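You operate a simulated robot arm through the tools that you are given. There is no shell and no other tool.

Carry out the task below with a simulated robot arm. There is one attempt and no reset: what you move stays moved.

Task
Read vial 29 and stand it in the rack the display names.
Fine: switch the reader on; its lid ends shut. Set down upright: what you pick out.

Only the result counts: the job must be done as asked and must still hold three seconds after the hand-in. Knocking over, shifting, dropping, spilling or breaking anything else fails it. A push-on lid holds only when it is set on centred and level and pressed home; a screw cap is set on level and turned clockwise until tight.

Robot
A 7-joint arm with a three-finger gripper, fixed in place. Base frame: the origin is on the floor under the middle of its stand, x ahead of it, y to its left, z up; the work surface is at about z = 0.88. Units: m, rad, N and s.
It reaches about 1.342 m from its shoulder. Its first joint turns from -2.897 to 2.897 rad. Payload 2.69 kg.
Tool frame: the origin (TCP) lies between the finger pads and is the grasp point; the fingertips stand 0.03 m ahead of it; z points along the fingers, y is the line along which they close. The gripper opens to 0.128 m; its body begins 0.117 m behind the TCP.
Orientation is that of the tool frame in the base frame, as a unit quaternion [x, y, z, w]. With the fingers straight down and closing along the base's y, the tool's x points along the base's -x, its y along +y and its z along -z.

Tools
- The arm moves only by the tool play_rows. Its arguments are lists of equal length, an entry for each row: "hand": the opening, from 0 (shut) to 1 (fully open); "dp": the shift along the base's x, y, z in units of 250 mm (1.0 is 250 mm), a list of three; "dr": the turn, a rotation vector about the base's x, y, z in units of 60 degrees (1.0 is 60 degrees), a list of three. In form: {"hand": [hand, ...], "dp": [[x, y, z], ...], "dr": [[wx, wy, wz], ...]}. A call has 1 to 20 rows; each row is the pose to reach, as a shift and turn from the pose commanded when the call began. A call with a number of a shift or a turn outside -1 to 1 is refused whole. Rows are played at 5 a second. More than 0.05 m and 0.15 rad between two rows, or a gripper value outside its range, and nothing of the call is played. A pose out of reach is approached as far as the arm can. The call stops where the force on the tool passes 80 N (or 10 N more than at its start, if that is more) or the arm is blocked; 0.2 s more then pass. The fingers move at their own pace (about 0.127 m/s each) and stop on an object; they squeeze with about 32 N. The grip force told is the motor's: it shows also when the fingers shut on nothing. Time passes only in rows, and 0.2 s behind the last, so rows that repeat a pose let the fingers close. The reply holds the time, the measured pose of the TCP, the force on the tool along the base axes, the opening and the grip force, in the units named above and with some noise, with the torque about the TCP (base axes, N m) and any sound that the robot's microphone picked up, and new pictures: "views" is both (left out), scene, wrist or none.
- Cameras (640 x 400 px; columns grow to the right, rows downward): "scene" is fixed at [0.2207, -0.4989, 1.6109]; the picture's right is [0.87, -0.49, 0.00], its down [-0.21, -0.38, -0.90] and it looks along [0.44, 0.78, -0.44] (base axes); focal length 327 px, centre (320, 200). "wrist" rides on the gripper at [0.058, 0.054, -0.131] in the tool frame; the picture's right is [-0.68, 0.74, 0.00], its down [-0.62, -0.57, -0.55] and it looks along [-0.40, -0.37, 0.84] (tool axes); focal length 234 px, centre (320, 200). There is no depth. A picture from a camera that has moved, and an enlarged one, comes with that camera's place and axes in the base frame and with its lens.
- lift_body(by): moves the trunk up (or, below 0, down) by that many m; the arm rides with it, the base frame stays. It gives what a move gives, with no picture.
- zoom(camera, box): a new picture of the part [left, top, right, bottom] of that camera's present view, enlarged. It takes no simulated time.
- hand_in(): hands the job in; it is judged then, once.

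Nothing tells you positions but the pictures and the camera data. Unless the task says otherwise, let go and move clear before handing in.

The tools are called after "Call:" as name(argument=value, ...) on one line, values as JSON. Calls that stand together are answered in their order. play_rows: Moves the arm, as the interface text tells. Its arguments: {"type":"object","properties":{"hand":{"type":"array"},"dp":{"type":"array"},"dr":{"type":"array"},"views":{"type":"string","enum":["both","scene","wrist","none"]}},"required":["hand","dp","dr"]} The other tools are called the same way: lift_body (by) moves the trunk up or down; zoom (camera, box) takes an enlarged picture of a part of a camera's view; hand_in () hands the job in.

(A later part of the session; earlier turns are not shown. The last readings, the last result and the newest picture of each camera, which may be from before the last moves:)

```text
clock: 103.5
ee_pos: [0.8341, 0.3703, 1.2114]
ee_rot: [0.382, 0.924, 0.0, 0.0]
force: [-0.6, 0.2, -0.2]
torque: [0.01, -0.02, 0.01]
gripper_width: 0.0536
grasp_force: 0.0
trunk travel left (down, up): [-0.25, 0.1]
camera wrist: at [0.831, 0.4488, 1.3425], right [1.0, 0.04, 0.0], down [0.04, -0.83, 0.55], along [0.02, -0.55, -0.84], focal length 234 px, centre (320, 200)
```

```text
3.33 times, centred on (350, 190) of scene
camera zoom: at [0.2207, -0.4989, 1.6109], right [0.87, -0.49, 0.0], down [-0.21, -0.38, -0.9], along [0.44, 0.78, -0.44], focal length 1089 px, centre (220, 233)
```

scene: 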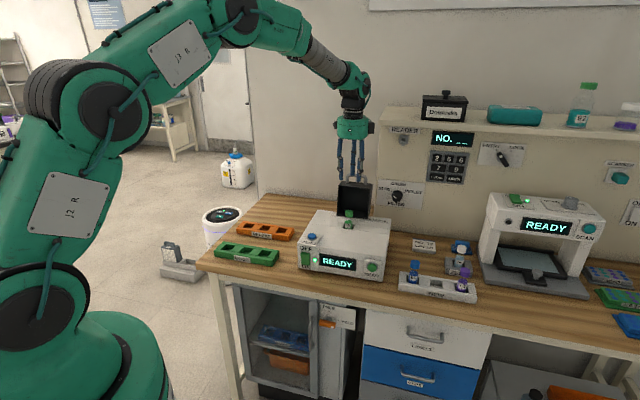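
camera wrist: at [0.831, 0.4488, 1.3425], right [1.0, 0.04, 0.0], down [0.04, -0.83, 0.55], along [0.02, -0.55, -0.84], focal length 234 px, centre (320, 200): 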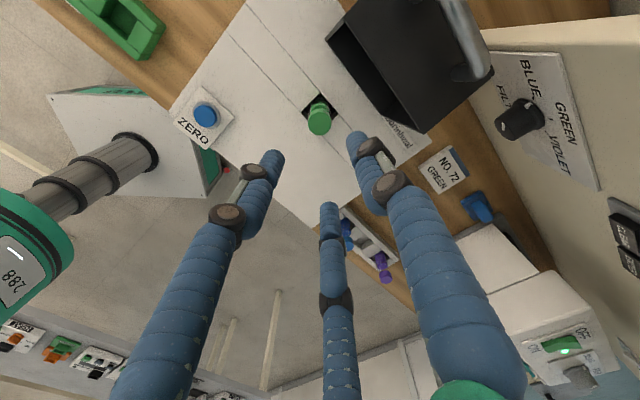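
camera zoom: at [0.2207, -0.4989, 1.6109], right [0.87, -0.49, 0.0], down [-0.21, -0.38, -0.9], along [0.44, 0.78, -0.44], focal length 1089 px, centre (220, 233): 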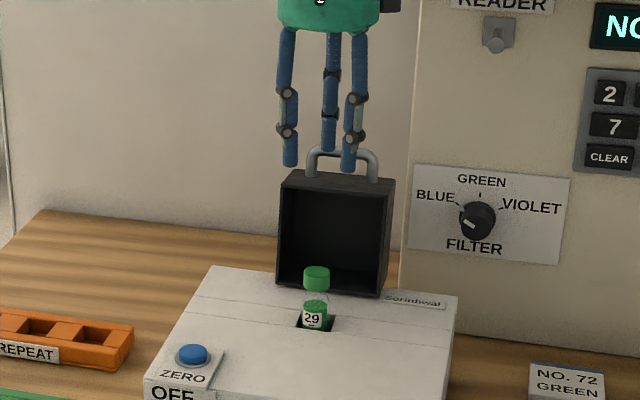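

Vial 29 stands in the well. I'll go back to the lid handle to close it.

Call:
play_rows(hand=[0.45, 0.45, 0.45, 0.45, 0.45, 0.45], dp=[[0.03, 0.03, 0.12], [0.1, 0.1, 0.12], [0.2, 0.21, 0.12], [0.292, 0.3124, 0.08], [0.292, 0.3124, -0.009], [0.292, 0.3124, -0.009]], dr=[[0.0867, -0.0867, 0], [0.1734, -0.1734, 0], [0.1734, -0.1734, 0], [0.1734, -0.1734, 0], [0.1734, -0.1734, 0], [0.1734, -0.1734, 0]], views="wrist")

Call:
zoom(camera="wrist", box=[220, 80, 440, 270])

```text
clock: 104.9
ee_pos: [0.9067, 0.4477, 1.2078]
ee_rot: [0.38, 0.916, 0.118, 0.049]
force: [-0.3, 0.2, -0.9]
torque: [0.0, 0.01, -0.02]
gripper_width: 0.0576
grasp_force: 0.1
trunk travel left (down, up): [-0.25, 0.1]
camera wrist: at [0.8782, 0.502, 1.3488], right [0.98, 0.03, 0.19], down [-0.05, -0.92, 0.39], along [0.18, -0.39, -0.9], focal length 234 px, centre (320, 200)
```

wrist: 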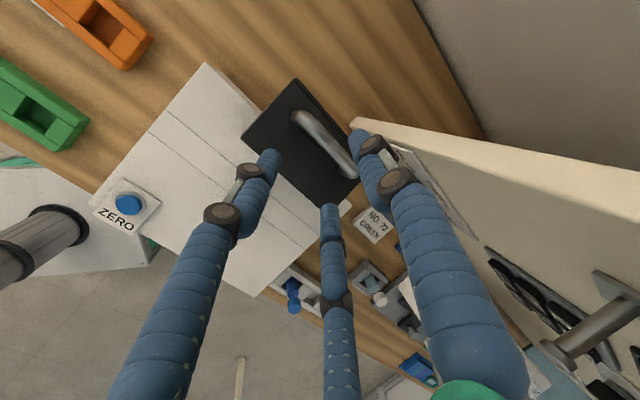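

```text
2.11 times, centred on (330, 175) of wrist
camera zoom: at [0.8782, 0.502, 1.3488], right [0.98, 0.03, 0.19], down [-0.05, -0.92, 0.39], along [0.18, -0.39, -0.9], focal length 493 px, centre (299, 253)
```

zoom: 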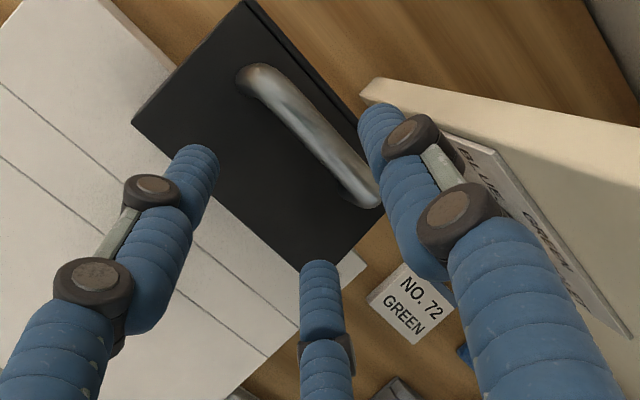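

I'll slide onto the bar and grip it.

Call:
play_rows(hand=[0.45, 0.45, 0.45, 0.35, 0.25, 0.15, 0, 0], dp=[[0.014, 0.015, -0.08], [0.028, 0.03, -0.16], [0.041, 0.043, -0.222], [0.041, 0.043, -0.222], [0.041, 0.043, -0.222], [0.041, 0.043, -0.222], [0.041, 0.043, -0.222], [0.041, 0.043, -0.222]], dr=[[0, 0, 0], [0, 0, 0], [0, 0, 0], [0, 0, 0], [0, 0, 0], [0, 0, 0], [0, 0, 0], [0, 0, 0]], views="wrist")

```text
clock: 106.7
ee_pos: [0.9189, 0.4588, 1.155]
ee_rot: [0.38, 0.916, 0.119, 0.05]
force: [3.3, 2.8, 6.8]
torque: [0.12, -0.08, -0.09]
gripper_width: 0.022
grasp_force: 45.1
trunk travel left (down, up): [-0.25, 0.1]
camera wrist: at [0.8888, 0.5135, 1.2953], right [0.98, 0.03, 0.19], down [-0.05, -0.92, 0.39], along [0.18, -0.39, -0.9], focal length 234 px, centre (320, 200)
```

wrist: 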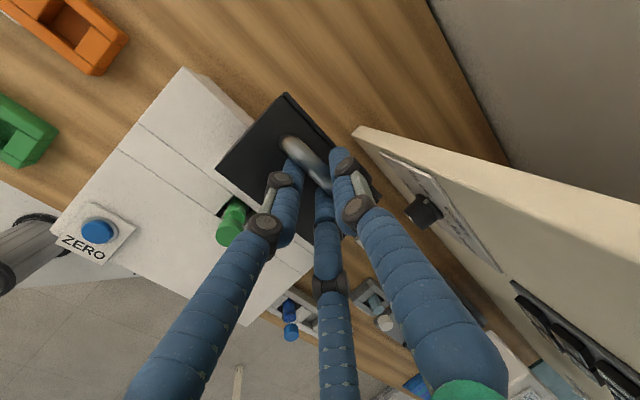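

The handle is gripped. I'll swing the lid shut over vial 29 along the same arc, first half.

Call:
play_rows(hand=[0, 0, 0, 0, 0, 0, 0], dp=[[-0.0464, -0.0464, 0.0244], [-0.1108, -0.1108, 0.0456], [-0.1762, -0.1762, 0.0536], [-0.2418, -0.2418, 0.0488], [-0.3063, -0.3063, 0.0308], [-0.3685, -0.3685, 0.0004], [-0.4265, -0.4265, -0.0424]], dr=[[-0.0149, 0.0149, 0], [-0.0297, 0.0297, 0], [-0.0446, 0.0446, 0], [-0.0594, 0.0594, 0], [-0.0743, 0.0743, 0], [-0.0891, 0.0891, 0], [-0.104, 0.104, 0]], views="scene")

```text
clock: 108.3
ee_pos: [0.8101, 0.3521, 1.1426]
ee_rot: [0.382, 0.923, 0.047, 0.021]
force: [1.2, -1.2, 0.7]
torque: [0.27, 0.21, 0.0]
gripper_width: 0.0219
grasp_force: 45.0
trunk travel left (down, up): [-0.25, 0.1]
```

scene: 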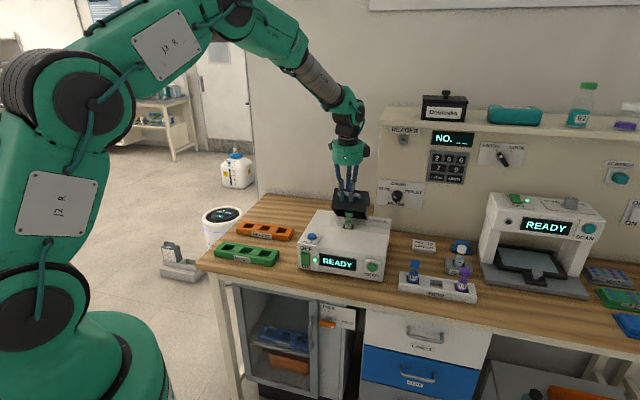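

Call:
play_rows(hand=[0, 0, 0, 0, 0], dp=[[-0.0535, -0.0535, -0.054], [-0.101, -0.101, -0.118], [-0.1417, -0.1417, -0.1908], [-0.1748, -0.1748, -0.2712], [-0.1994, -0.1994, -0.3576]], dr=[[-0.0149, 0.0149, 0], [-0.0297, 0.0297, 0], [-0.0446, 0.0446, 0], [-0.0594, 0.0594, 0], [-0.0743, 0.0743, 0]], views="both")

Call:
zoom(camera="scene", box=[290, 150, 410, 290])

```text
clock: 109.5
ee_pos: [0.7605, 0.303, 1.0529]
ee_rot: [0.382, 0.924, -0.004, -0.001]
force: [2.1, 7.3, -5.1]
torque: [0.27, 0.46, 0.0]
gripper_width: 0.0217
grasp_force: 45.1
trunk travel left (down, up): [-0.25, 0.1]
camera wrist: at [0.7579, 0.3822, 1.184], right [1.0, 0.04, -0.01], down [0.04, -0.83, 0.55], along [0.02, -0.55, -0.83], focal length 234 px, centre (320, 200)
```

scene: 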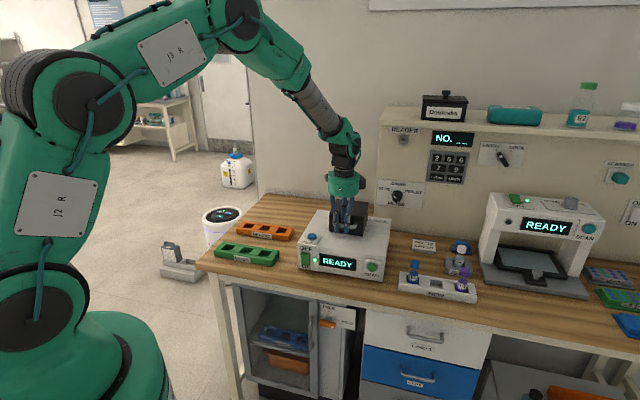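
wrist: 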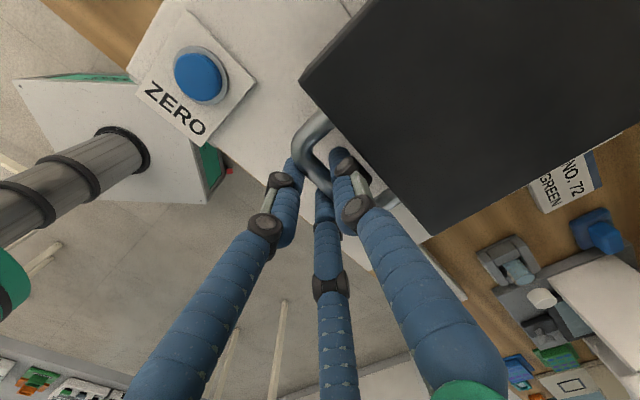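

```text
2.86 times, centred on (350, 220) of scene
camera zoom: at [0.2207, -0.4989, 1.6109], right [0.87, -0.49, 0.0], down [-0.21, -0.38, -0.9], along [0.44, 0.78, -0.44], focal length 933 px, centre (234, 143)
```

zoom: 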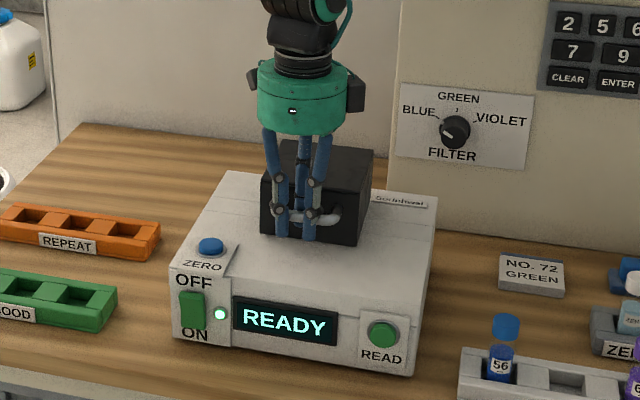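

The lid is down. I'll press it gently the last few millimetres, release and rise.

Call:
play_rows(hand=[0, 0, 0.1, 0.2, 0.25, 0.25, 0.25, 0.25, 0.25], dp=[[0, 0, -0.012], [0, 0, -0.02], [0, 0, -0.01], [0, 0, -0.004], [0, 0, 0], [0, 0, 0], [0, 0, 0.1], [0, 0, 0.2], [0, 0, 0.32]], dr=[[0, 0, 0], [0, 0, 0], [0, 0, 0], [0, 0, 0], [0, 0, 0], [0, 0, 0], [0, 0, 0], [0, 0, 0], [0, 0, 0]], views="scene")

Call:
zoom(camera="scene", box=[290, 150, 410, 290])

```text
clock: 111.5
ee_pos: [0.7595, 0.3027, 1.1321]
ee_rot: [0.382, 0.924, -0.005, -0.001]
force: [0.2, -0.3, -0.4]
torque: [-0.02, 0.02, -0.01]
gripper_width: 0.0318
grasp_force: 0.1
trunk travel left (down, up): [-0.25, 0.1]
```

scene: 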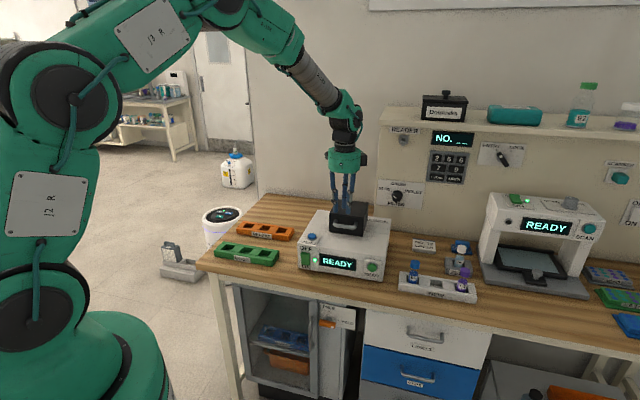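

```text
2.86 times, centred on (350, 220) of scene
camera zoom: at [0.2207, -0.4989, 1.6109], right [0.87, -0.49, 0.0], down [-0.21, -0.38, -0.9], along [0.44, 0.78, -0.44], focal length 933 px, centre (234, 143)
```

zoom: 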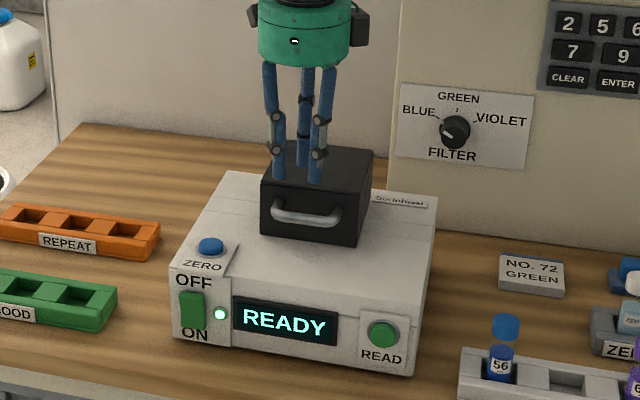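

The lid is shut with vial 29 inside. Now I'll go to the READ button with the tilted tool.

Call:
play_rows(hand=[0, 0, 0, 0, 0, 0, 0, 0, 0, 0, 0], dp=[[-0.015, -0.15, 0], [-0.032, -0.3, 0], [-0.048, -0.45, 0], [-0.065, -0.6, 0], [-0.085, -0.75, -0.05], [-0.085, -0.752, -0.2], [-0.085, -0.752, -0.36], [-0.085, -0.752, -0.52], [-0.085, -0.752, -0.65], [-0.085, -0.752, -0.71], [-0.085, -0.752, -0.71]], dr=[[0.0884, -0.0884, 0], [0.1768, -0.1768, 0], [0.2652, -0.2652, 0], [0.3536, -0.3536, 0], [0.442, -0.442, 0], [0.5303, -0.5303, 0], [0.5303, -0.5303, 0], [0.5303, -0.5303, 0], [0.5303, -0.5303, 0], [0.5303, -0.5303, 0], [0.5303, -0.5303, 0]], views="wrist")

Call:
zoom(camera="wrist", box=[220, 80, 440, 270])

```text
clock: 113.9
ee_pos: [0.7406, 0.1141, 0.9558]
ee_rot: [0.354, 0.855, 0.349, 0.146]
force: [-0.8, -0.1, -0.2]
torque: [-0.03, 0.02, -0.02]
gripper_width: 0.0023
grasp_force: 31.4
trunk travel left (down, up): [-0.25, 0.1]
camera wrist: at [0.66, 0.1178, 1.0876], right [0.85, -0.11, 0.52], down [-0.12, -0.99, -0.01], along [0.51, -0.06, -0.86], focal length 234 px, centre (320, 200)
```

wrist: 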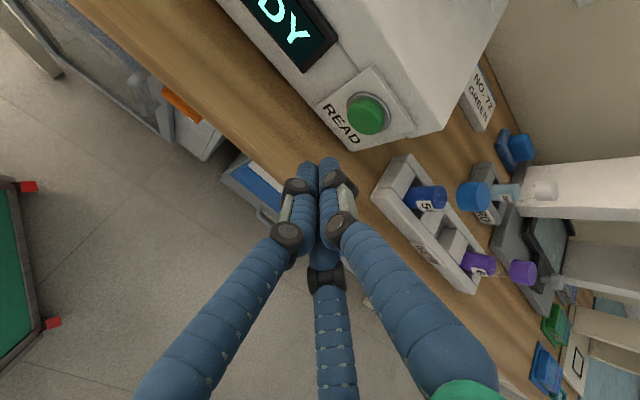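

```text
2.11 times, centred on (330, 175) of wrist
camera zoom: at [0.66, 0.1178, 1.0876], right [0.85, -0.11, 0.52], down [-0.12, -0.99, -0.01], along [0.51, -0.06, -0.86], focal length 493 px, centre (299, 253)
```

zoom: 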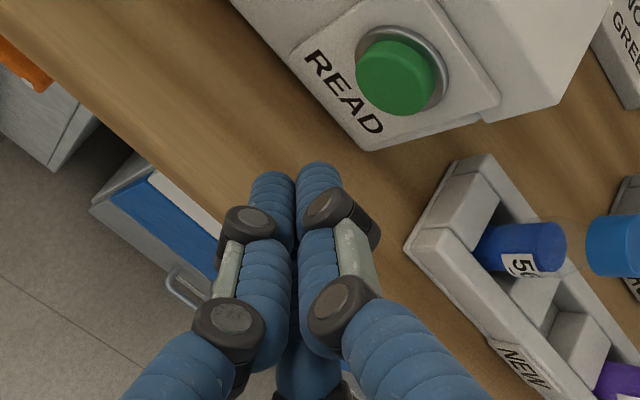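

Same alignment as the last press. I'll push READ.

Call:
play_rows(hand=[0, 0, 0, 0, 0], dp=[[0.056, 0.0571, 0], [0.084, 0.0857, 0], [0.1064, 0.1085, 0], [0.1176, 0.12, 0], [0.1288, 0.1314, 0]], dr=[[0, 0, 0], [0, 0, 0], [0, 0, 0], [0, 0, 0], [0, 0, 0]], views="both")

Call:
zoom(camera="wrist", box=[130, 0, 400, 170])

```text
clock: 115.1
ee_pos: [0.7708, 0.1475, 0.9557]
ee_rot: [0.353, 0.855, 0.35, 0.147]
force: [-5.7, -3.9, 0.4]
torque: [-0.03, 0.03, 0.06]
gripper_width: 0.002
grasp_force: 30.9
trunk travel left (down, up): [-0.25, 0.1]
heard: click
camera wrist: at [0.6923, 0.1499, 1.087], right [0.85, -0.11, 0.52], down [-0.12, -0.99, 0.0], along [0.51, -0.06, -0.86], focal length 234 px, centre (320, 200)
```

scene: 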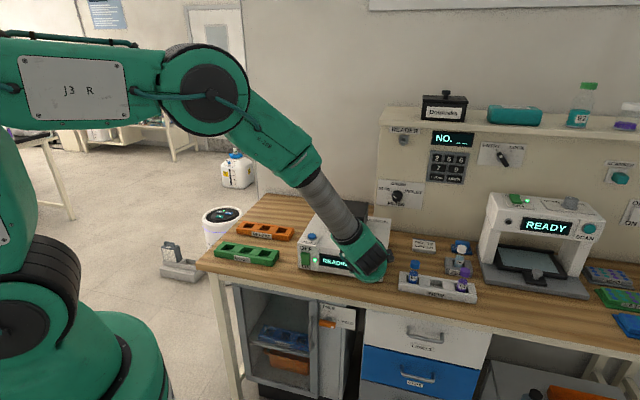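
wrist: 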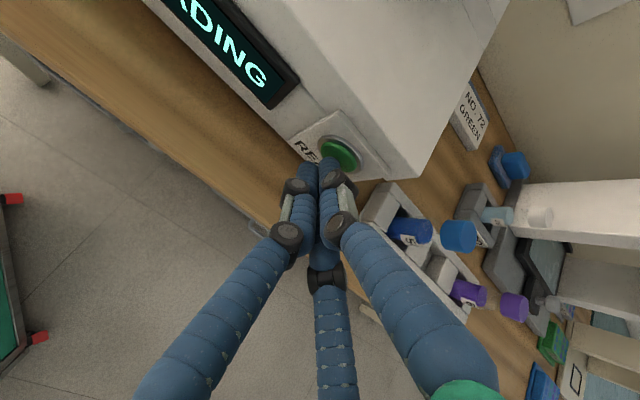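

```text
2.35 times, centred on (265, 85) of wrist
camera zoom: at [0.6923, 0.1499, 1.087], right [0.85, -0.11, 0.52], down [-0.12, -0.99, 0.0], along [0.51, -0.06, -0.86], focal length 551 px, centre (449, 471)
```

zoom: 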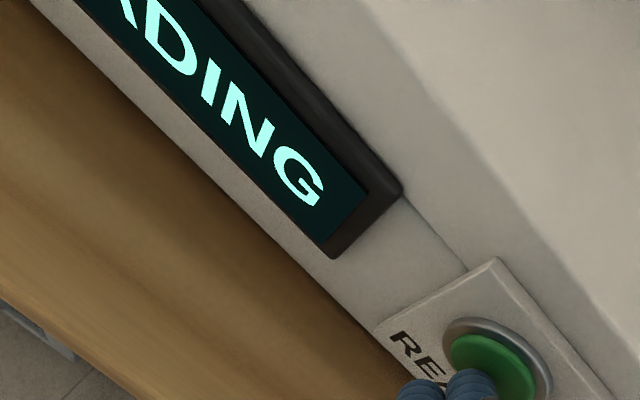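

The display shows "READING". I'll back off the button and wait for the result.

Call:
play_rows(hand=[0, 0, 0, 0, 0, 0, 0, 0, 0, 0, 0], dp=[[-0.113, -0.113, 0], [-0.17, -0.17, 0.1], [-0.3, -0.17, 0.2], [-0.4, -0.17, 0.3], [-0.4, -0.17, 0.3], [-0.4, -0.17, 0.3], [-0.4, -0.17, 0.3], [-0.4, -0.17, 0.3], [-0.4, -0.17, 0.3], [-0.4, -0.17, 0.3], [-0.4, -0.17, 0.3]], dr=[[0, 0, 0], [0, 0, 0], [0, 0, 0], [0, 0, 0], [0, 0, 0], [0, 0, 0], [0, 0, 0], [0, 0, 0], [0, 0, 0], [0, 0, 0], [0, 0, 0]], views="both")

Call:
zoom(camera="scene", box=[280, 200, 410, 290])

Call:
zoom(camera="scene", box=[370, 80, 540, 220])

```text
clock: 117.5
ee_pos: [0.6732, 0.1053, 1.0299]
ee_rot: [0.354, 0.855, 0.35, 0.146]
force: [-0.2, 0.1, -1.0]
torque: [0.02, 0.01, -0.01]
gripper_width: 0.002
grasp_force: 30.9
trunk travel left (down, up): [-0.25, 0.1]
camera wrist: at [0.5926, 0.1086, 1.1624], right [0.85, -0.11, 0.52], down [-0.12, -0.99, -0.01], along [0.51, -0.06, -0.86], focal length 234 px, centre (320, 200)
```

scene: 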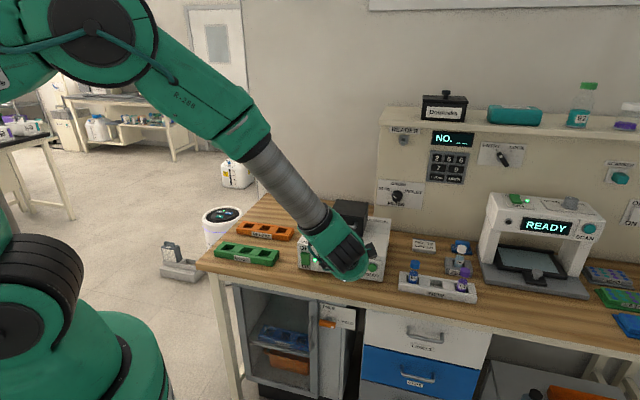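
wrist: 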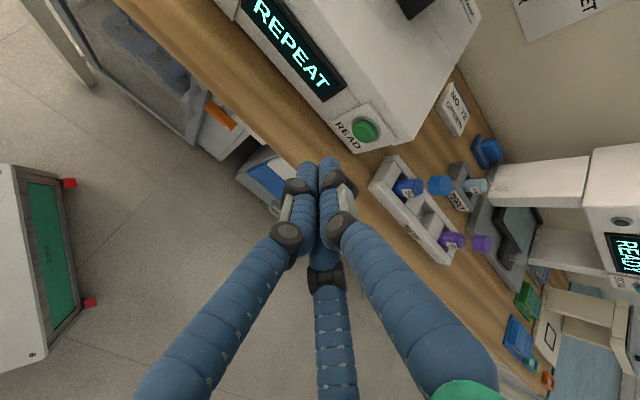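

```text
4.44 times, centred on (345, 245) of scene
camera zoom: at [0.2207, -0.4989, 1.6109], right [0.87, -0.49, 0.0], down [-0.21, -0.38, -0.9], along [0.44, 0.78, -0.44], focal length 1451 px, centre (209, 0)
```

zoom: 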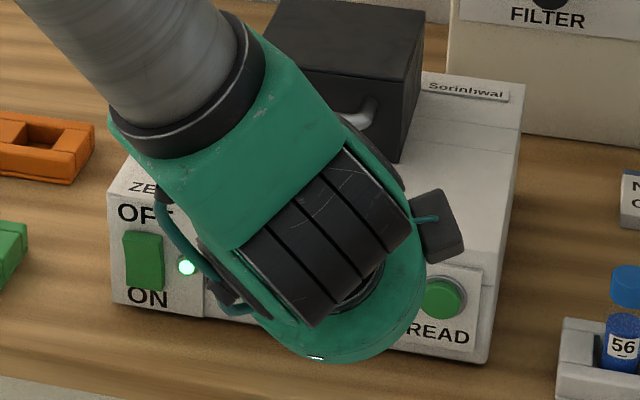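

```text
2.86 times, centred on (455, 150) of scene
camera zoom: at [0.2207, -0.4989, 1.6109], right [0.87, -0.49, 0.0], down [-0.21, -0.38, -0.9], along [0.44, 0.78, -0.44], focal length 933 px, centre (-66, 343)
```

zoom: 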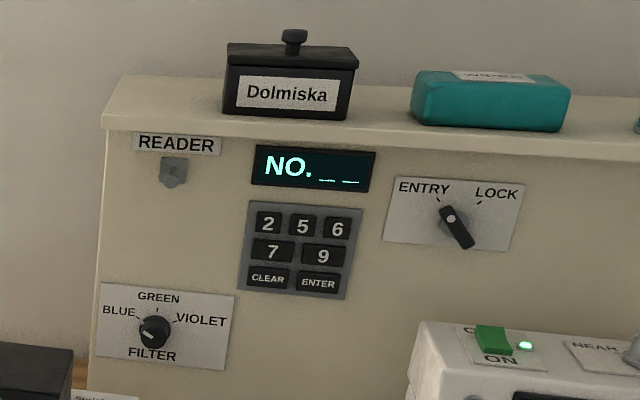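

The display names "REPEAT", which is the orange rack. I'll straighten the tool and return above the lid handle to open it and take vial 29 out.

Call:
play_rows(hand=[0, 0, 0, 0, 0.1, 0.2, 0.25, 0.25, 0.25], dp=[[0, 0, 0.18], [0, 0, 0.36], [0.05, 0.12, 0.4], [0.11, 0.25, 0.4], [0.17, 0.38, 0.4], [0.23, 0.51, 0.4], [0.29, 0.65, 0.4], [0.352, 0.787, 0.4], [0.352, 0.787, 0.36]], dr=[[0, 0, 0], [-0.0884, 0.0884, 0], [-0.1768, 0.1768, 0], [-0.2652, 0.2652, 0], [-0.3536, 0.3536, 0], [-0.442, 0.442, 0], [-0.5303, 0.5303, 0], [-0.5303, 0.5303, 0], [-0.5303, 0.5303, 0]], views="both")

Call:
zoom(camera="scene", box=[280, 170, 420, 290])

Call:
zoom(camera="wrist", box=[240, 80, 440, 230])

```text
clock: 119.5
ee_pos: [0.7601, 0.3014, 1.1205]
ee_rot: [0.382, 0.924, -0.004, -0.002]
force: [0.1, -0.7, 0.2]
torque: [-0.01, -0.02, 0.0]
gripper_width: 0.0321
grasp_force: 0.0
trunk travel left (down, up): [-0.25, 0.1]
camera wrist: at [0.7571, 0.3813, 1.2518], right [1.0, 0.04, 0.0], down [0.04, -0.83, 0.55], along [0.02, -0.55, -0.83], focal length 234 px, centre (320, 200)
```

scene: 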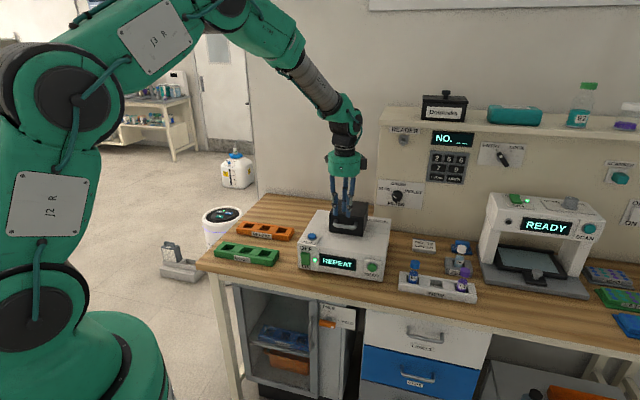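
wrist: 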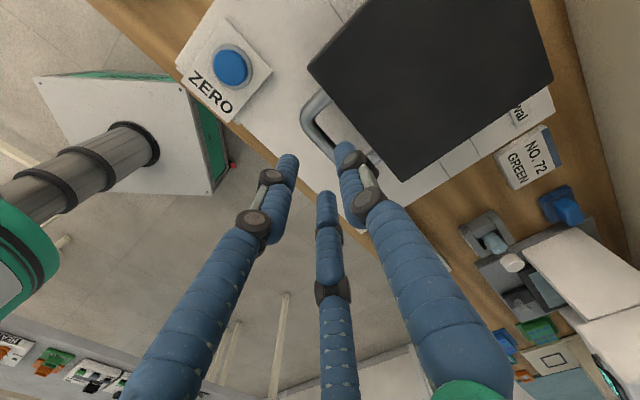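

```text
3.33 times, centred on (350, 230) of scene
camera zoom: at [0.2207, -0.4989, 1.6109], right [0.87, -0.49, 0.0], down [-0.21, -0.38, -0.9], along [0.44, 0.78, -0.44], focal length 1089 px, centre (220, 100)
```

zoom: 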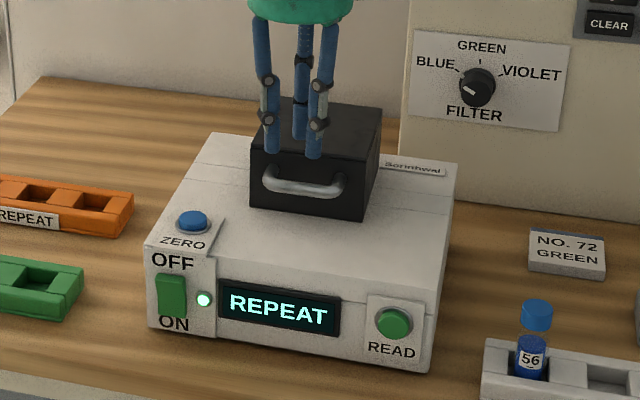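

```text
2.67 times, centred on (340, 155) of wrist
camera zoom: at [0.7571, 0.3813, 1.2518], right [1.0, 0.04, 0.0], down [0.04, -0.83, 0.55], along [0.02, -0.55, -0.83], focal length 624 px, centre (267, 320)
```

zoom: 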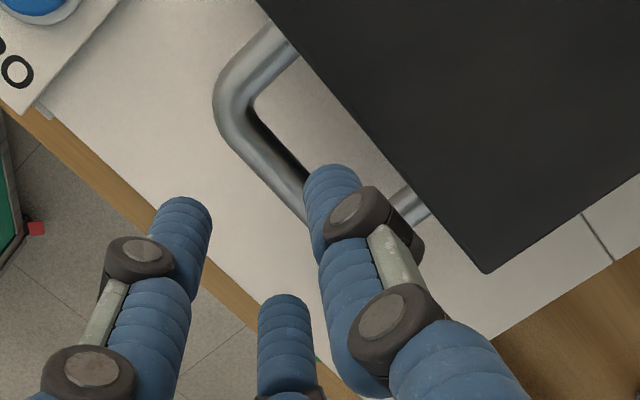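

"REPEAT" is steady on the display. I'll grip the handle and open the lid again.

Call:
play_rows(hand=[0.25, 0.24, 0.23, 0.23, 0.1, 0, 0], dp=[[0.004, 0.002, -0.1], [0.004, 0.002, -0.19], [0.004, 0.002, -0.274], [0.004, 0.002, -0.274], [0.004, 0.002, -0.274], [0.004, 0.002, -0.274], [0.004, 0.002, -0.274]], dr=[[0, 0, 0], [0, 0, 0], [0, 0, 0], [0, 0, 0], [0, 0, 0], [0, 0, 0], [0, 0, 0]], views="wrist")

```text
clock: 121.1
ee_pos: [0.7596, 0.3022, 1.053]
ee_rot: [0.382, 0.924, -0.003, 0.0]
force: [-2.6, -4.0, 1.4]
torque: [-0.03, 0.03, -0.05]
gripper_width: 0.0216
grasp_force: 44.8
trunk travel left (down, up): [-0.25, 0.1]
camera wrist: at [0.7578, 0.3813, 1.1839], right [1.0, 0.04, 0.0], down [0.04, -0.83, 0.55], along [0.02, -0.55, -0.83], focal length 234 px, centre (320, 200)
```

wrist: 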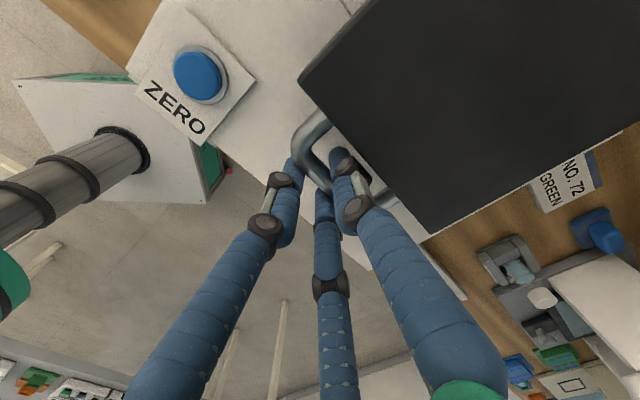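

Call:
play_rows(hand=[0, 0, 0, 0, 0], dp=[[0.0246, 0.0246, 0.0864], [0.0577, 0.0577, 0.1668], [0.0984, 0.0984, 0.2396], [0.1459, 0.1459, 0.3036], [0.1994, 0.1994, 0.3576]], dr=[[0.0149, -0.0149, 0], [0.0297, -0.0297, 0], [0.0446, -0.0446, 0], [0.0594, -0.0594, 0], [0.0743, -0.0743, 0]], views="scene")

```text
clock: 122.3
ee_pos: [0.8112, 0.3528, 1.141]
ee_rot: [0.383, 0.922, 0.048, 0.02]
force: [2.0, 3.2, -4.8]
torque: [-0.17, -0.24, -0.05]
gripper_width: 0.0221
grasp_force: 45.6
trunk travel left (down, up): [-0.25, 0.1]
```

scene: 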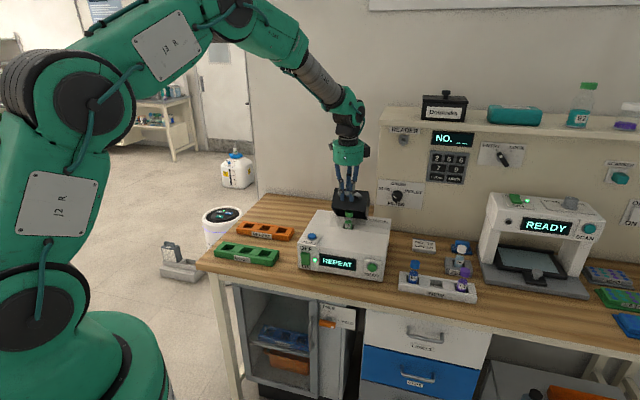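

The lid lifts cleanly. I'll finish opening it, release and withdraw.

Call:
play_rows(hand=[0, 0, 0, 0, 0, 0, 0, 0, 0.2, 0.45, 0.45, 0.45, 0.45, 0.45], dp=[[0.058, 0.058, 0.0428], [0.1202, 0.1202, 0.0732], [0.1847, 0.1847, 0.0912], [0.2503, 0.2503, 0.096], [0.3157, 0.3157, 0.088], [0.3801, 0.3801, 0.0668], [0.4101, 0.4101, 0.0528], [0.4265, 0.4265, 0.0424], [0.4265, 0.4265, 0.0424], [0.4265, 0.4265, 0.0424], [0.4265, 0.4265, 0.0424], [0.41, 0.41, 0.13], [0.36, 0.36, 0.25], [0.31, 0.31, 0.4]], dr=[[0.0149, -0.0149, 0], [0.0297, -0.0297, 0], [0.0446, -0.0446, 0], [0.0594, -0.0594, 0], [0.0743, -0.0743, 0], [0.0891, -0.0891, 0], [0.104, -0.104, 0], [0.104, -0.104, 0], [0.104, -0.104, 0], [0.104, -0.104, 0], [0.104, -0.104, 0], [0.104, -0.104, 0], [0.104, -0.104, 0], [0.104, -0.104, 0]], views="both")

Call:
zoom(camera="scene", box=[280, 120, 410, 280])

```text
clock: 125.3
ee_pos: [0.8884, 0.4288, 1.2417]
ee_rot: [0.38, 0.916, 0.117, 0.049]
force: [0.3, -0.2, -0.9]
torque: [-0.03, 0.0, 0.02]
gripper_width: 0.0576
grasp_force: 0.0
trunk travel left (down, up): [-0.25, 0.1]
camera wrist: at [0.8596, 0.4822, 1.3831], right [0.98, 0.03, 0.19], down [-0.05, -0.92, 0.39], along [0.18, -0.39, -0.9], focal length 234 px, centre (320, 200)
```

scene: 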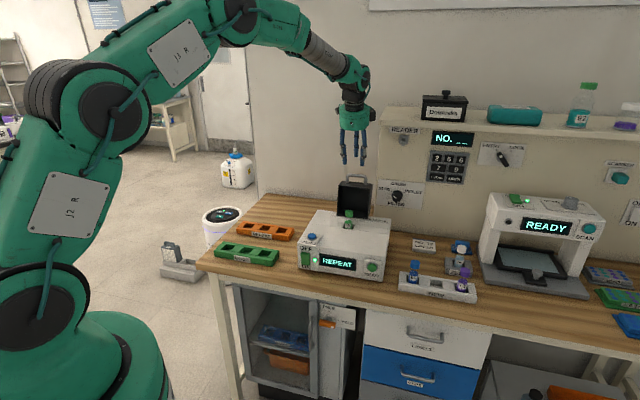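
wrist: 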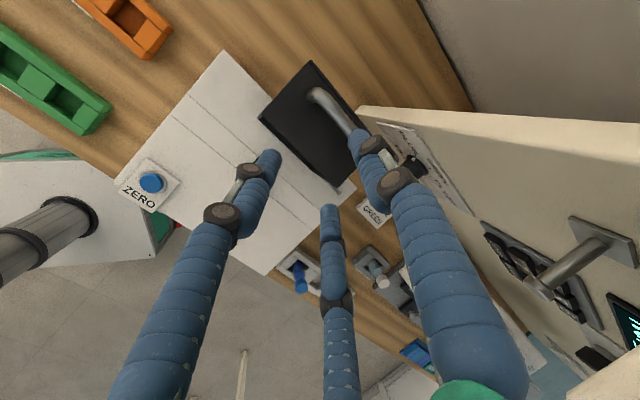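

```text
2.50 times, centred on (345, 200) of scene
camera zoom: at [0.2207, -0.4989, 1.6109], right [0.87, -0.49, 0.0], down [-0.21, -0.38, -0.9], along [0.44, 0.78, -0.44], focal length 816 px, centre (258, 200)
```

zoom: 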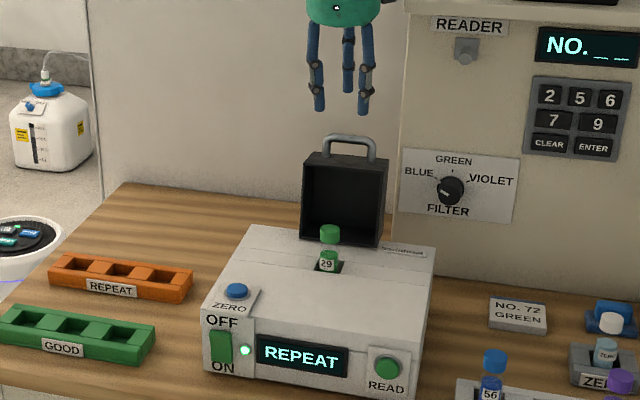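

The lid is open. I'll untilt and hover above vial 29 in the well.

Call:
play_rows(hand=[0.42, 0.42, 0.42, 0.42, 0.42], dp=[[-0.08, -0.09, 0], [-0.16, -0.17, -0.03], [-0.2156, -0.2364, -0.18], [-0.2156, -0.2364, -0.35], [-0.2156, -0.2364, -0.35]], dr=[[-0.0867, 0.0867, 0], [-0.1734, 0.1734, 0], [-0.1734, 0.1734, 0], [-0.1734, 0.1734, 0], [-0.1734, 0.1734, 0]], views="wrist")

Call:
zoom(camera="wrist", box=[240, 60, 400, 220])

```text
clock: 126.5
ee_pos: [0.834, 0.3697, 1.152]
ee_rot: [0.382, 0.924, -0.002, 0.0]
force: [0.3, 0.0, -0.6]
torque: [-0.01, 0.07, 0.02]
gripper_width: 0.0539
grasp_force: 0.0
trunk travel left (down, up): [-0.25, 0.1]
camera wrist: at [0.8314, 0.4488, 1.2832], right [1.0, 0.04, 0.0], down [0.04, -0.83, 0.55], along [0.02, -0.55, -0.83], focal length 234 px, centre (320, 200)
```

wrist: 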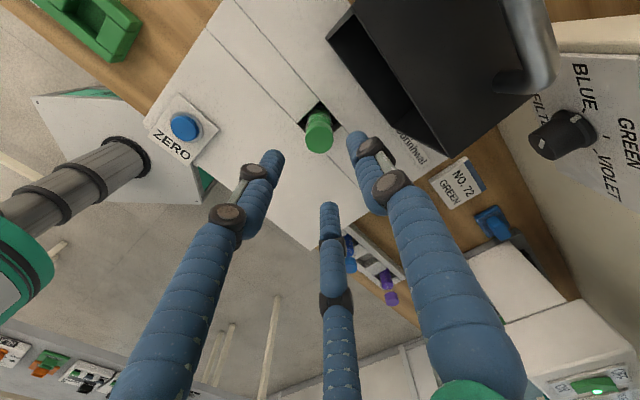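

```text
2.50 times, centred on (320, 140) of wrist
camera zoom: at [0.8314, 0.4488, 1.2832], right [1.0, 0.04, 0.0], down [0.04, -0.83, 0.55], along [0.02, -0.55, -0.83], focal length 585 px, centre (320, 350)
```

zoom: 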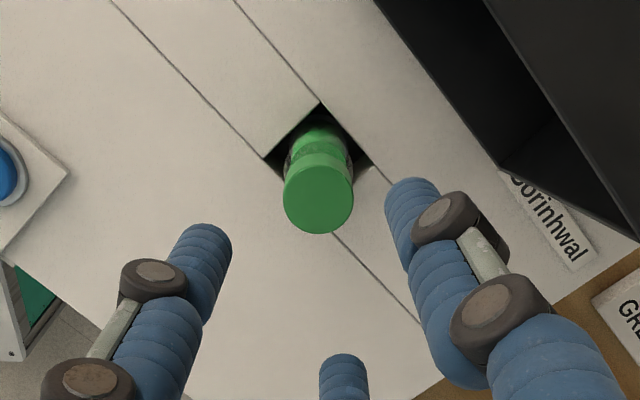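

The cap is right below the tool. I'll descend and grip vial 29.

Call:
play_rows(hand=[0.42, 0.42, 0.42, 0.42, 0.34, 0.28, 0.22, 0.1, 0, 0], dp=[[0, -0.003, -0.16], [0, -0.003, -0.32], [0, -0.003, -0.43], [0, -0.003, -0.479], [0, -0.003, -0.479], [0, -0.003, -0.479], [0, -0.003, -0.479], [0, -0.003, -0.479], [0, -0.003, -0.479], [0, -0.003, -0.479]], dr=[[0, 0, 0], [0, 0, 0], [0, 0, 0], [0, 0, 0], [0, 0, 0], [0, 0, 0], [0, 0, 0], [0, 0, 0], [0, 0, 0], [0, 0, 0]], views="wrist")

Call:
zoom(camera="scene", box=[310, 150, 390, 250])

```text
clock: 128.7
ee_pos: [0.834, 0.3688, 1.0341]
ee_rot: [0.382, 0.924, -0.001, 0.001]
force: [-0.4, 0.2, -0.8]
torque: [0.0, 0.03, 0.01]
gripper_width: 0.0302
grasp_force: 32.1
trunk travel left (down, up): [-0.25, 0.1]
camera wrist: at [0.8308, 0.4479, 1.1658], right [1.0, 0.04, 0.0], down [0.04, -0.83, 0.55], along [0.02, -0.55, -0.84], focal length 234 px, centre (320, 200)
```

wrist: 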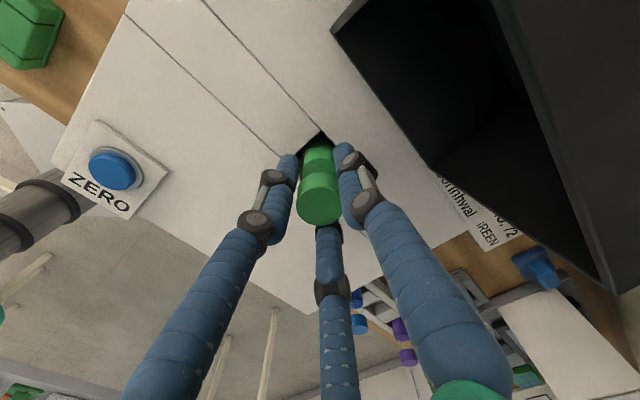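

```text
4.00 times, centred on (350, 200) of scene
camera zoom: at [0.2207, -0.4989, 1.6109], right [0.87, -0.49, 0.0], down [-0.21, -0.38, -0.9], along [0.44, 0.78, -0.44], focal length 1306 px, centre (200, 200)
```

zoom: 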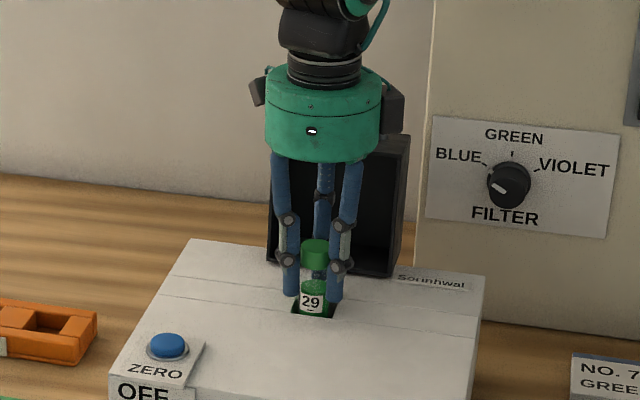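

Vial 29 is gripped. I'll lift it clear and carry it left toward the orange REPEAT rack.

Call:
play_rows(hand=[0, 0, 0, 0, 0, 0, 0, 0, 0], dp=[[0, 0, 0.08], [0, 0, 0.22], [0, 0, 0.38], [0, 0, 0.54], [-0.11, 0.11, 0.54], [-0.23, 0.23, 0.54], [-0.35, 0.36, 0.54], [-0.47, 0.49, 0.54], [-0.58, 0.61, 0.54]], dr=[[0, 0, 0], [0, 0, 0], [0, 0, 0], [0, 0, 0], [0, 0, 0], [0, 0, 0], [0, 0, 0], [0, 0, 0], [0, 0, 0]], views="both")

Call:
zoom(camera="scene", box=[190, 110, 400, 280])

Call:
zoom(camera="wrist", box=[160, 0, 420, 200])

```text
clock: 130.7
ee_pos: [0.689, 0.5242, 1.1695]
ee_rot: [0.382, 0.924, 0.0, 0.001]
force: [0.1, -0.7, -1.5]
torque: [-0.02, -0.04, 0.0]
gripper_width: 0.0304
grasp_force: 32.4
trunk travel left (down, up): [-0.25, 0.1]
camera wrist: at [0.685, 0.6019, 1.3008], right [1.0, 0.04, 0.0], down [0.04, -0.83, 0.55], along [0.03, -0.55, -0.84], focal length 234 px, centre (320, 200)
```

scene: 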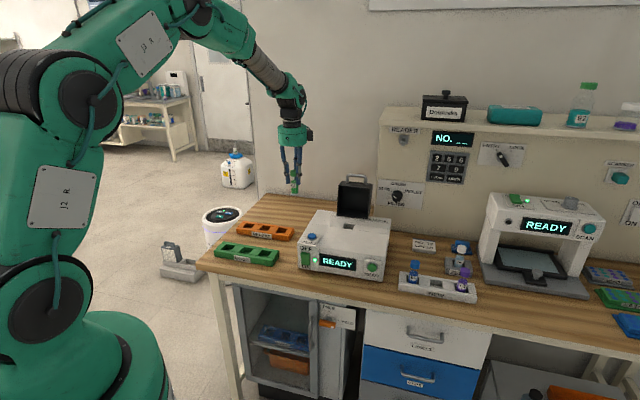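
wrist: 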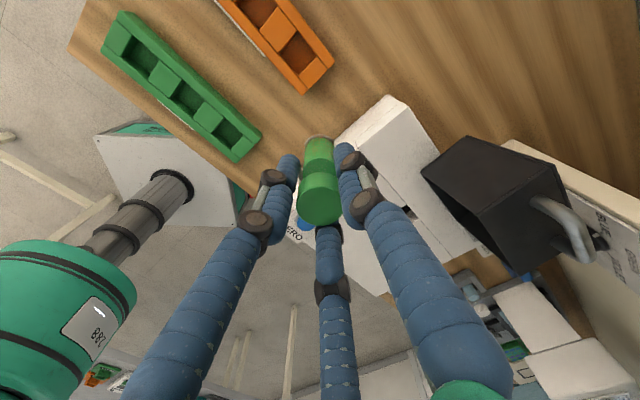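

```text
2.35 times, centred on (295, 195) of scene
camera zoom: at [0.2207, -0.4989, 1.6109], right [0.87, -0.49, 0.0], down [-0.21, -0.38, -0.9], along [0.44, 0.78, -0.44], focal length 768 px, centre (379, 212)
```

zoom: 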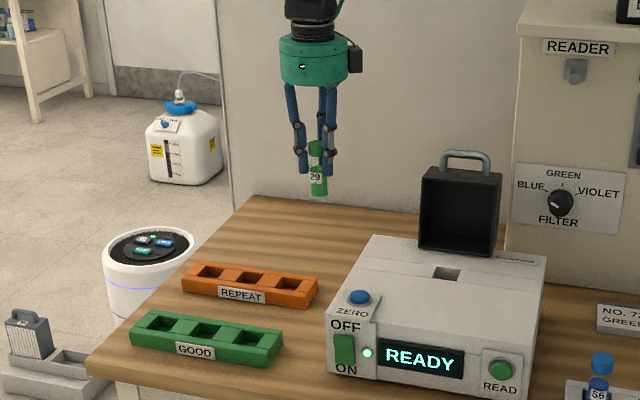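

```text
2.00 times, centred on (290, 100) of wrist
camera zoom: at [0.685, 0.6019, 1.3008], right [1.0, 0.04, 0.0], down [0.04, -0.83, 0.55], along [0.03, -0.55, -0.84], focal length 468 px, centre (380, 400)
```

zoom: 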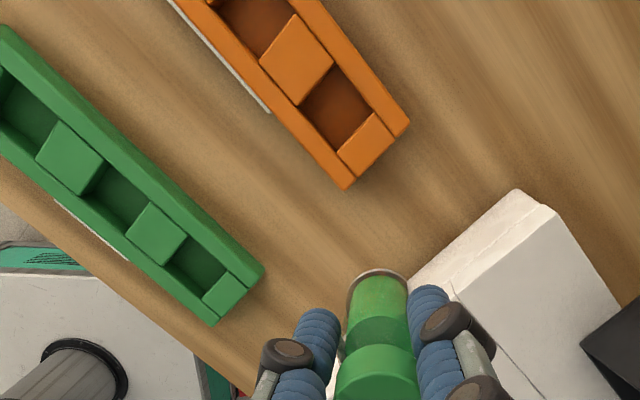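

I can see the orange rack's right-hand slot at about (0.655, 0.594). I'll move above it and lower partway for a check.

Call:
play_rows(hand=[0, 0, 0, 0, 0, 0], dp=[[-0.068, 0.138, 0], [-0.136, 0.277, 0], [-0.136, 0.277, -0.16], [-0.136, 0.277, -0.32], [-0.136, 0.277, -0.46], [-0.136, 0.277, -0.46]], dr=[[0, 0, 0], [0, 0, 0], [0, 0, 0], [0, 0, 0], [0, 0, 0], [0, 0, 0]], views="both")

Call:
zoom(camera="scene", box=[220, 170, 320, 270])

Call:
zoom(camera="wrist", box=[240, 60, 400, 240])

```text
clock: 132.1
ee_pos: [0.6551, 0.5927, 1.0537]
ee_rot: [0.381, 0.924, -0.001, 0.001]
force: [0.0, 0.5, -0.2]
torque: [-0.02, 0.0, -0.03]
gripper_width: 0.0306
grasp_force: 32.1
trunk travel left (down, up): [-0.25, 0.1]
camera wrist: at [0.6516, 0.6713, 1.1856], right [1.0, 0.04, 0.0], down [0.04, -0.83, 0.55], along [0.03, -0.55, -0.84], focal length 234 px, centre (320, 200)
```

scene: 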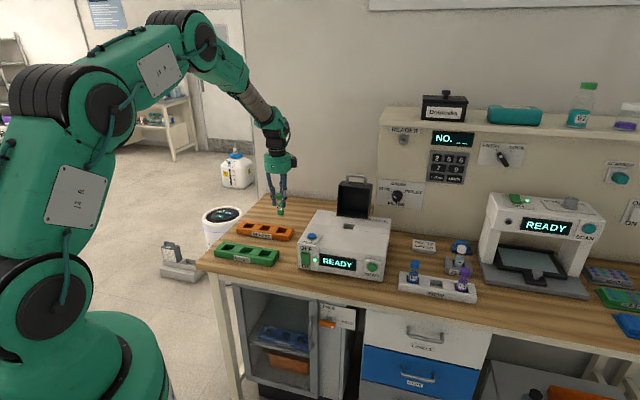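
wrist: 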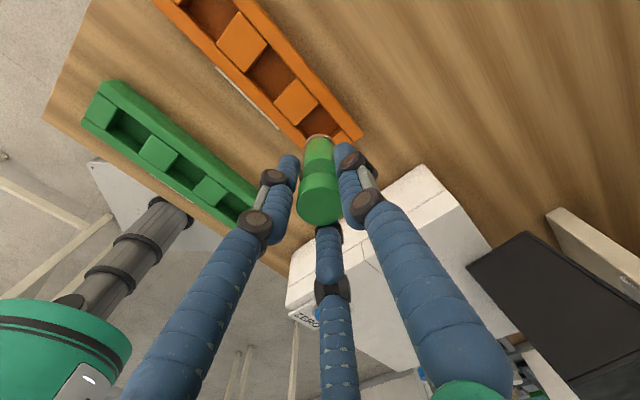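

```text
4.00 times, centred on (270, 220) of scene
camera zoom: at [0.2207, -0.4989, 1.6109], right [0.87, -0.49, 0.0], down [-0.21, -0.38, -0.9], along [0.44, 0.78, -0.44], focal length 1306 px, centre (520, 120)
```

zoom: 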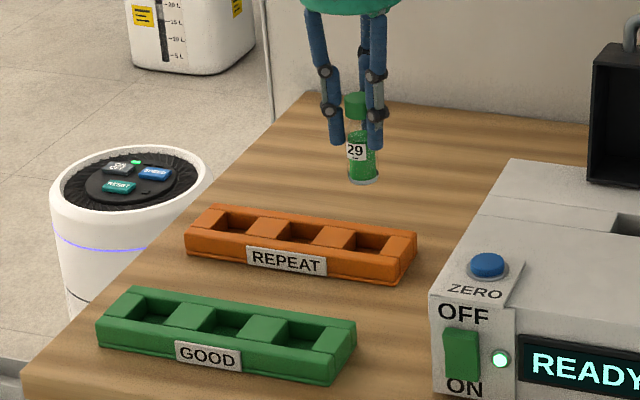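

```text
2.22 times, centred on (320, 150) of wrist
camera zoom: at [0.6516, 0.6713, 1.1856], right [1.0, 0.04, 0.0], down [0.04, -0.83, 0.55], along [0.03, -0.55, -0.84], focal length 520 px, centre (320, 311)
```

zoom: 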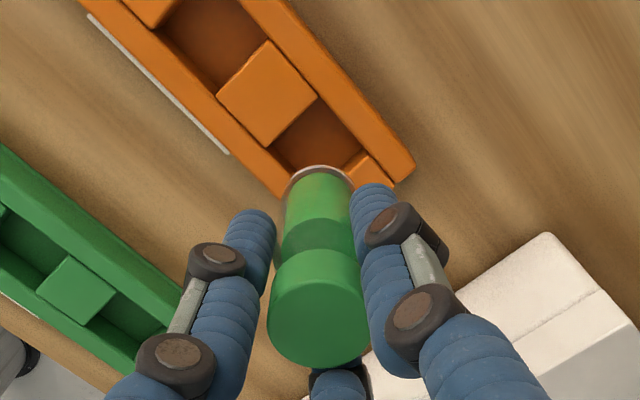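

Alignment looks close. I'll lower to about 1 cm above the slot and check again.

Call:
play_rows(hand=[0, 0, 0], dp=[[-0.002, 0.006, -0.1], [-0.002, 0.006, -0.2], [-0.002, 0.006, -0.2]], dr=[[0, 0, 0], [0, 0, 0], [0, 0, 0]], views="wrist")

Call:
zoom(camera="scene", box=[250, 190, 310, 250])

Call:
zoom(camera="wrist", box=[260, 70, 380, 240])

```text
clock: 132.9
ee_pos: [0.6542, 0.5937, 1.0031]
ee_rot: [0.382, 0.924, 0.0, 0.0]
force: [1.0, 0.2, -0.9]
torque: [-0.04, 0.05, 0.03]
gripper_width: 0.0306
grasp_force: 32.2
trunk travel left (down, up): [-0.25, 0.1]
camera wrist: at [0.6515, 0.6723, 1.1353], right [1.0, 0.04, 0.0], down [0.04, -0.83, 0.55], along [0.02, -0.55, -0.84], focal length 234 px, centre (320, 200)
```

wrist: 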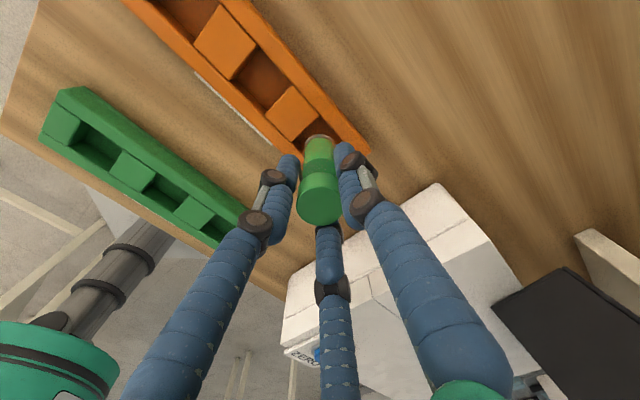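

```text
6.67 times, centred on (280, 220) of scene
camera zoom: at [0.2207, -0.4989, 1.6109], right [0.87, -0.49, 0.0], down [-0.21, -0.38, -0.9], along [0.44, 0.78, -0.44], focal length 2177 px, centre (587, 67)
```

zoom: 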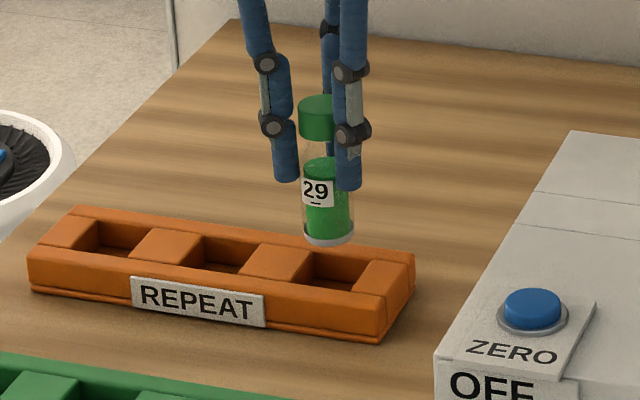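

```text
2.35 times, centred on (320, 155) of wrist
camera zoom: at [0.6515, 0.6723, 1.1353], right [1.0, 0.04, 0.0], down [0.04, -0.83, 0.55], along [0.02, -0.55, -0.84], focal length 551 px, centre (320, 306)
```

zoom: 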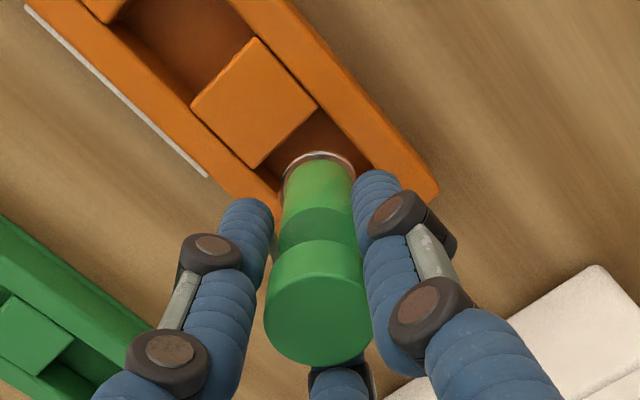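

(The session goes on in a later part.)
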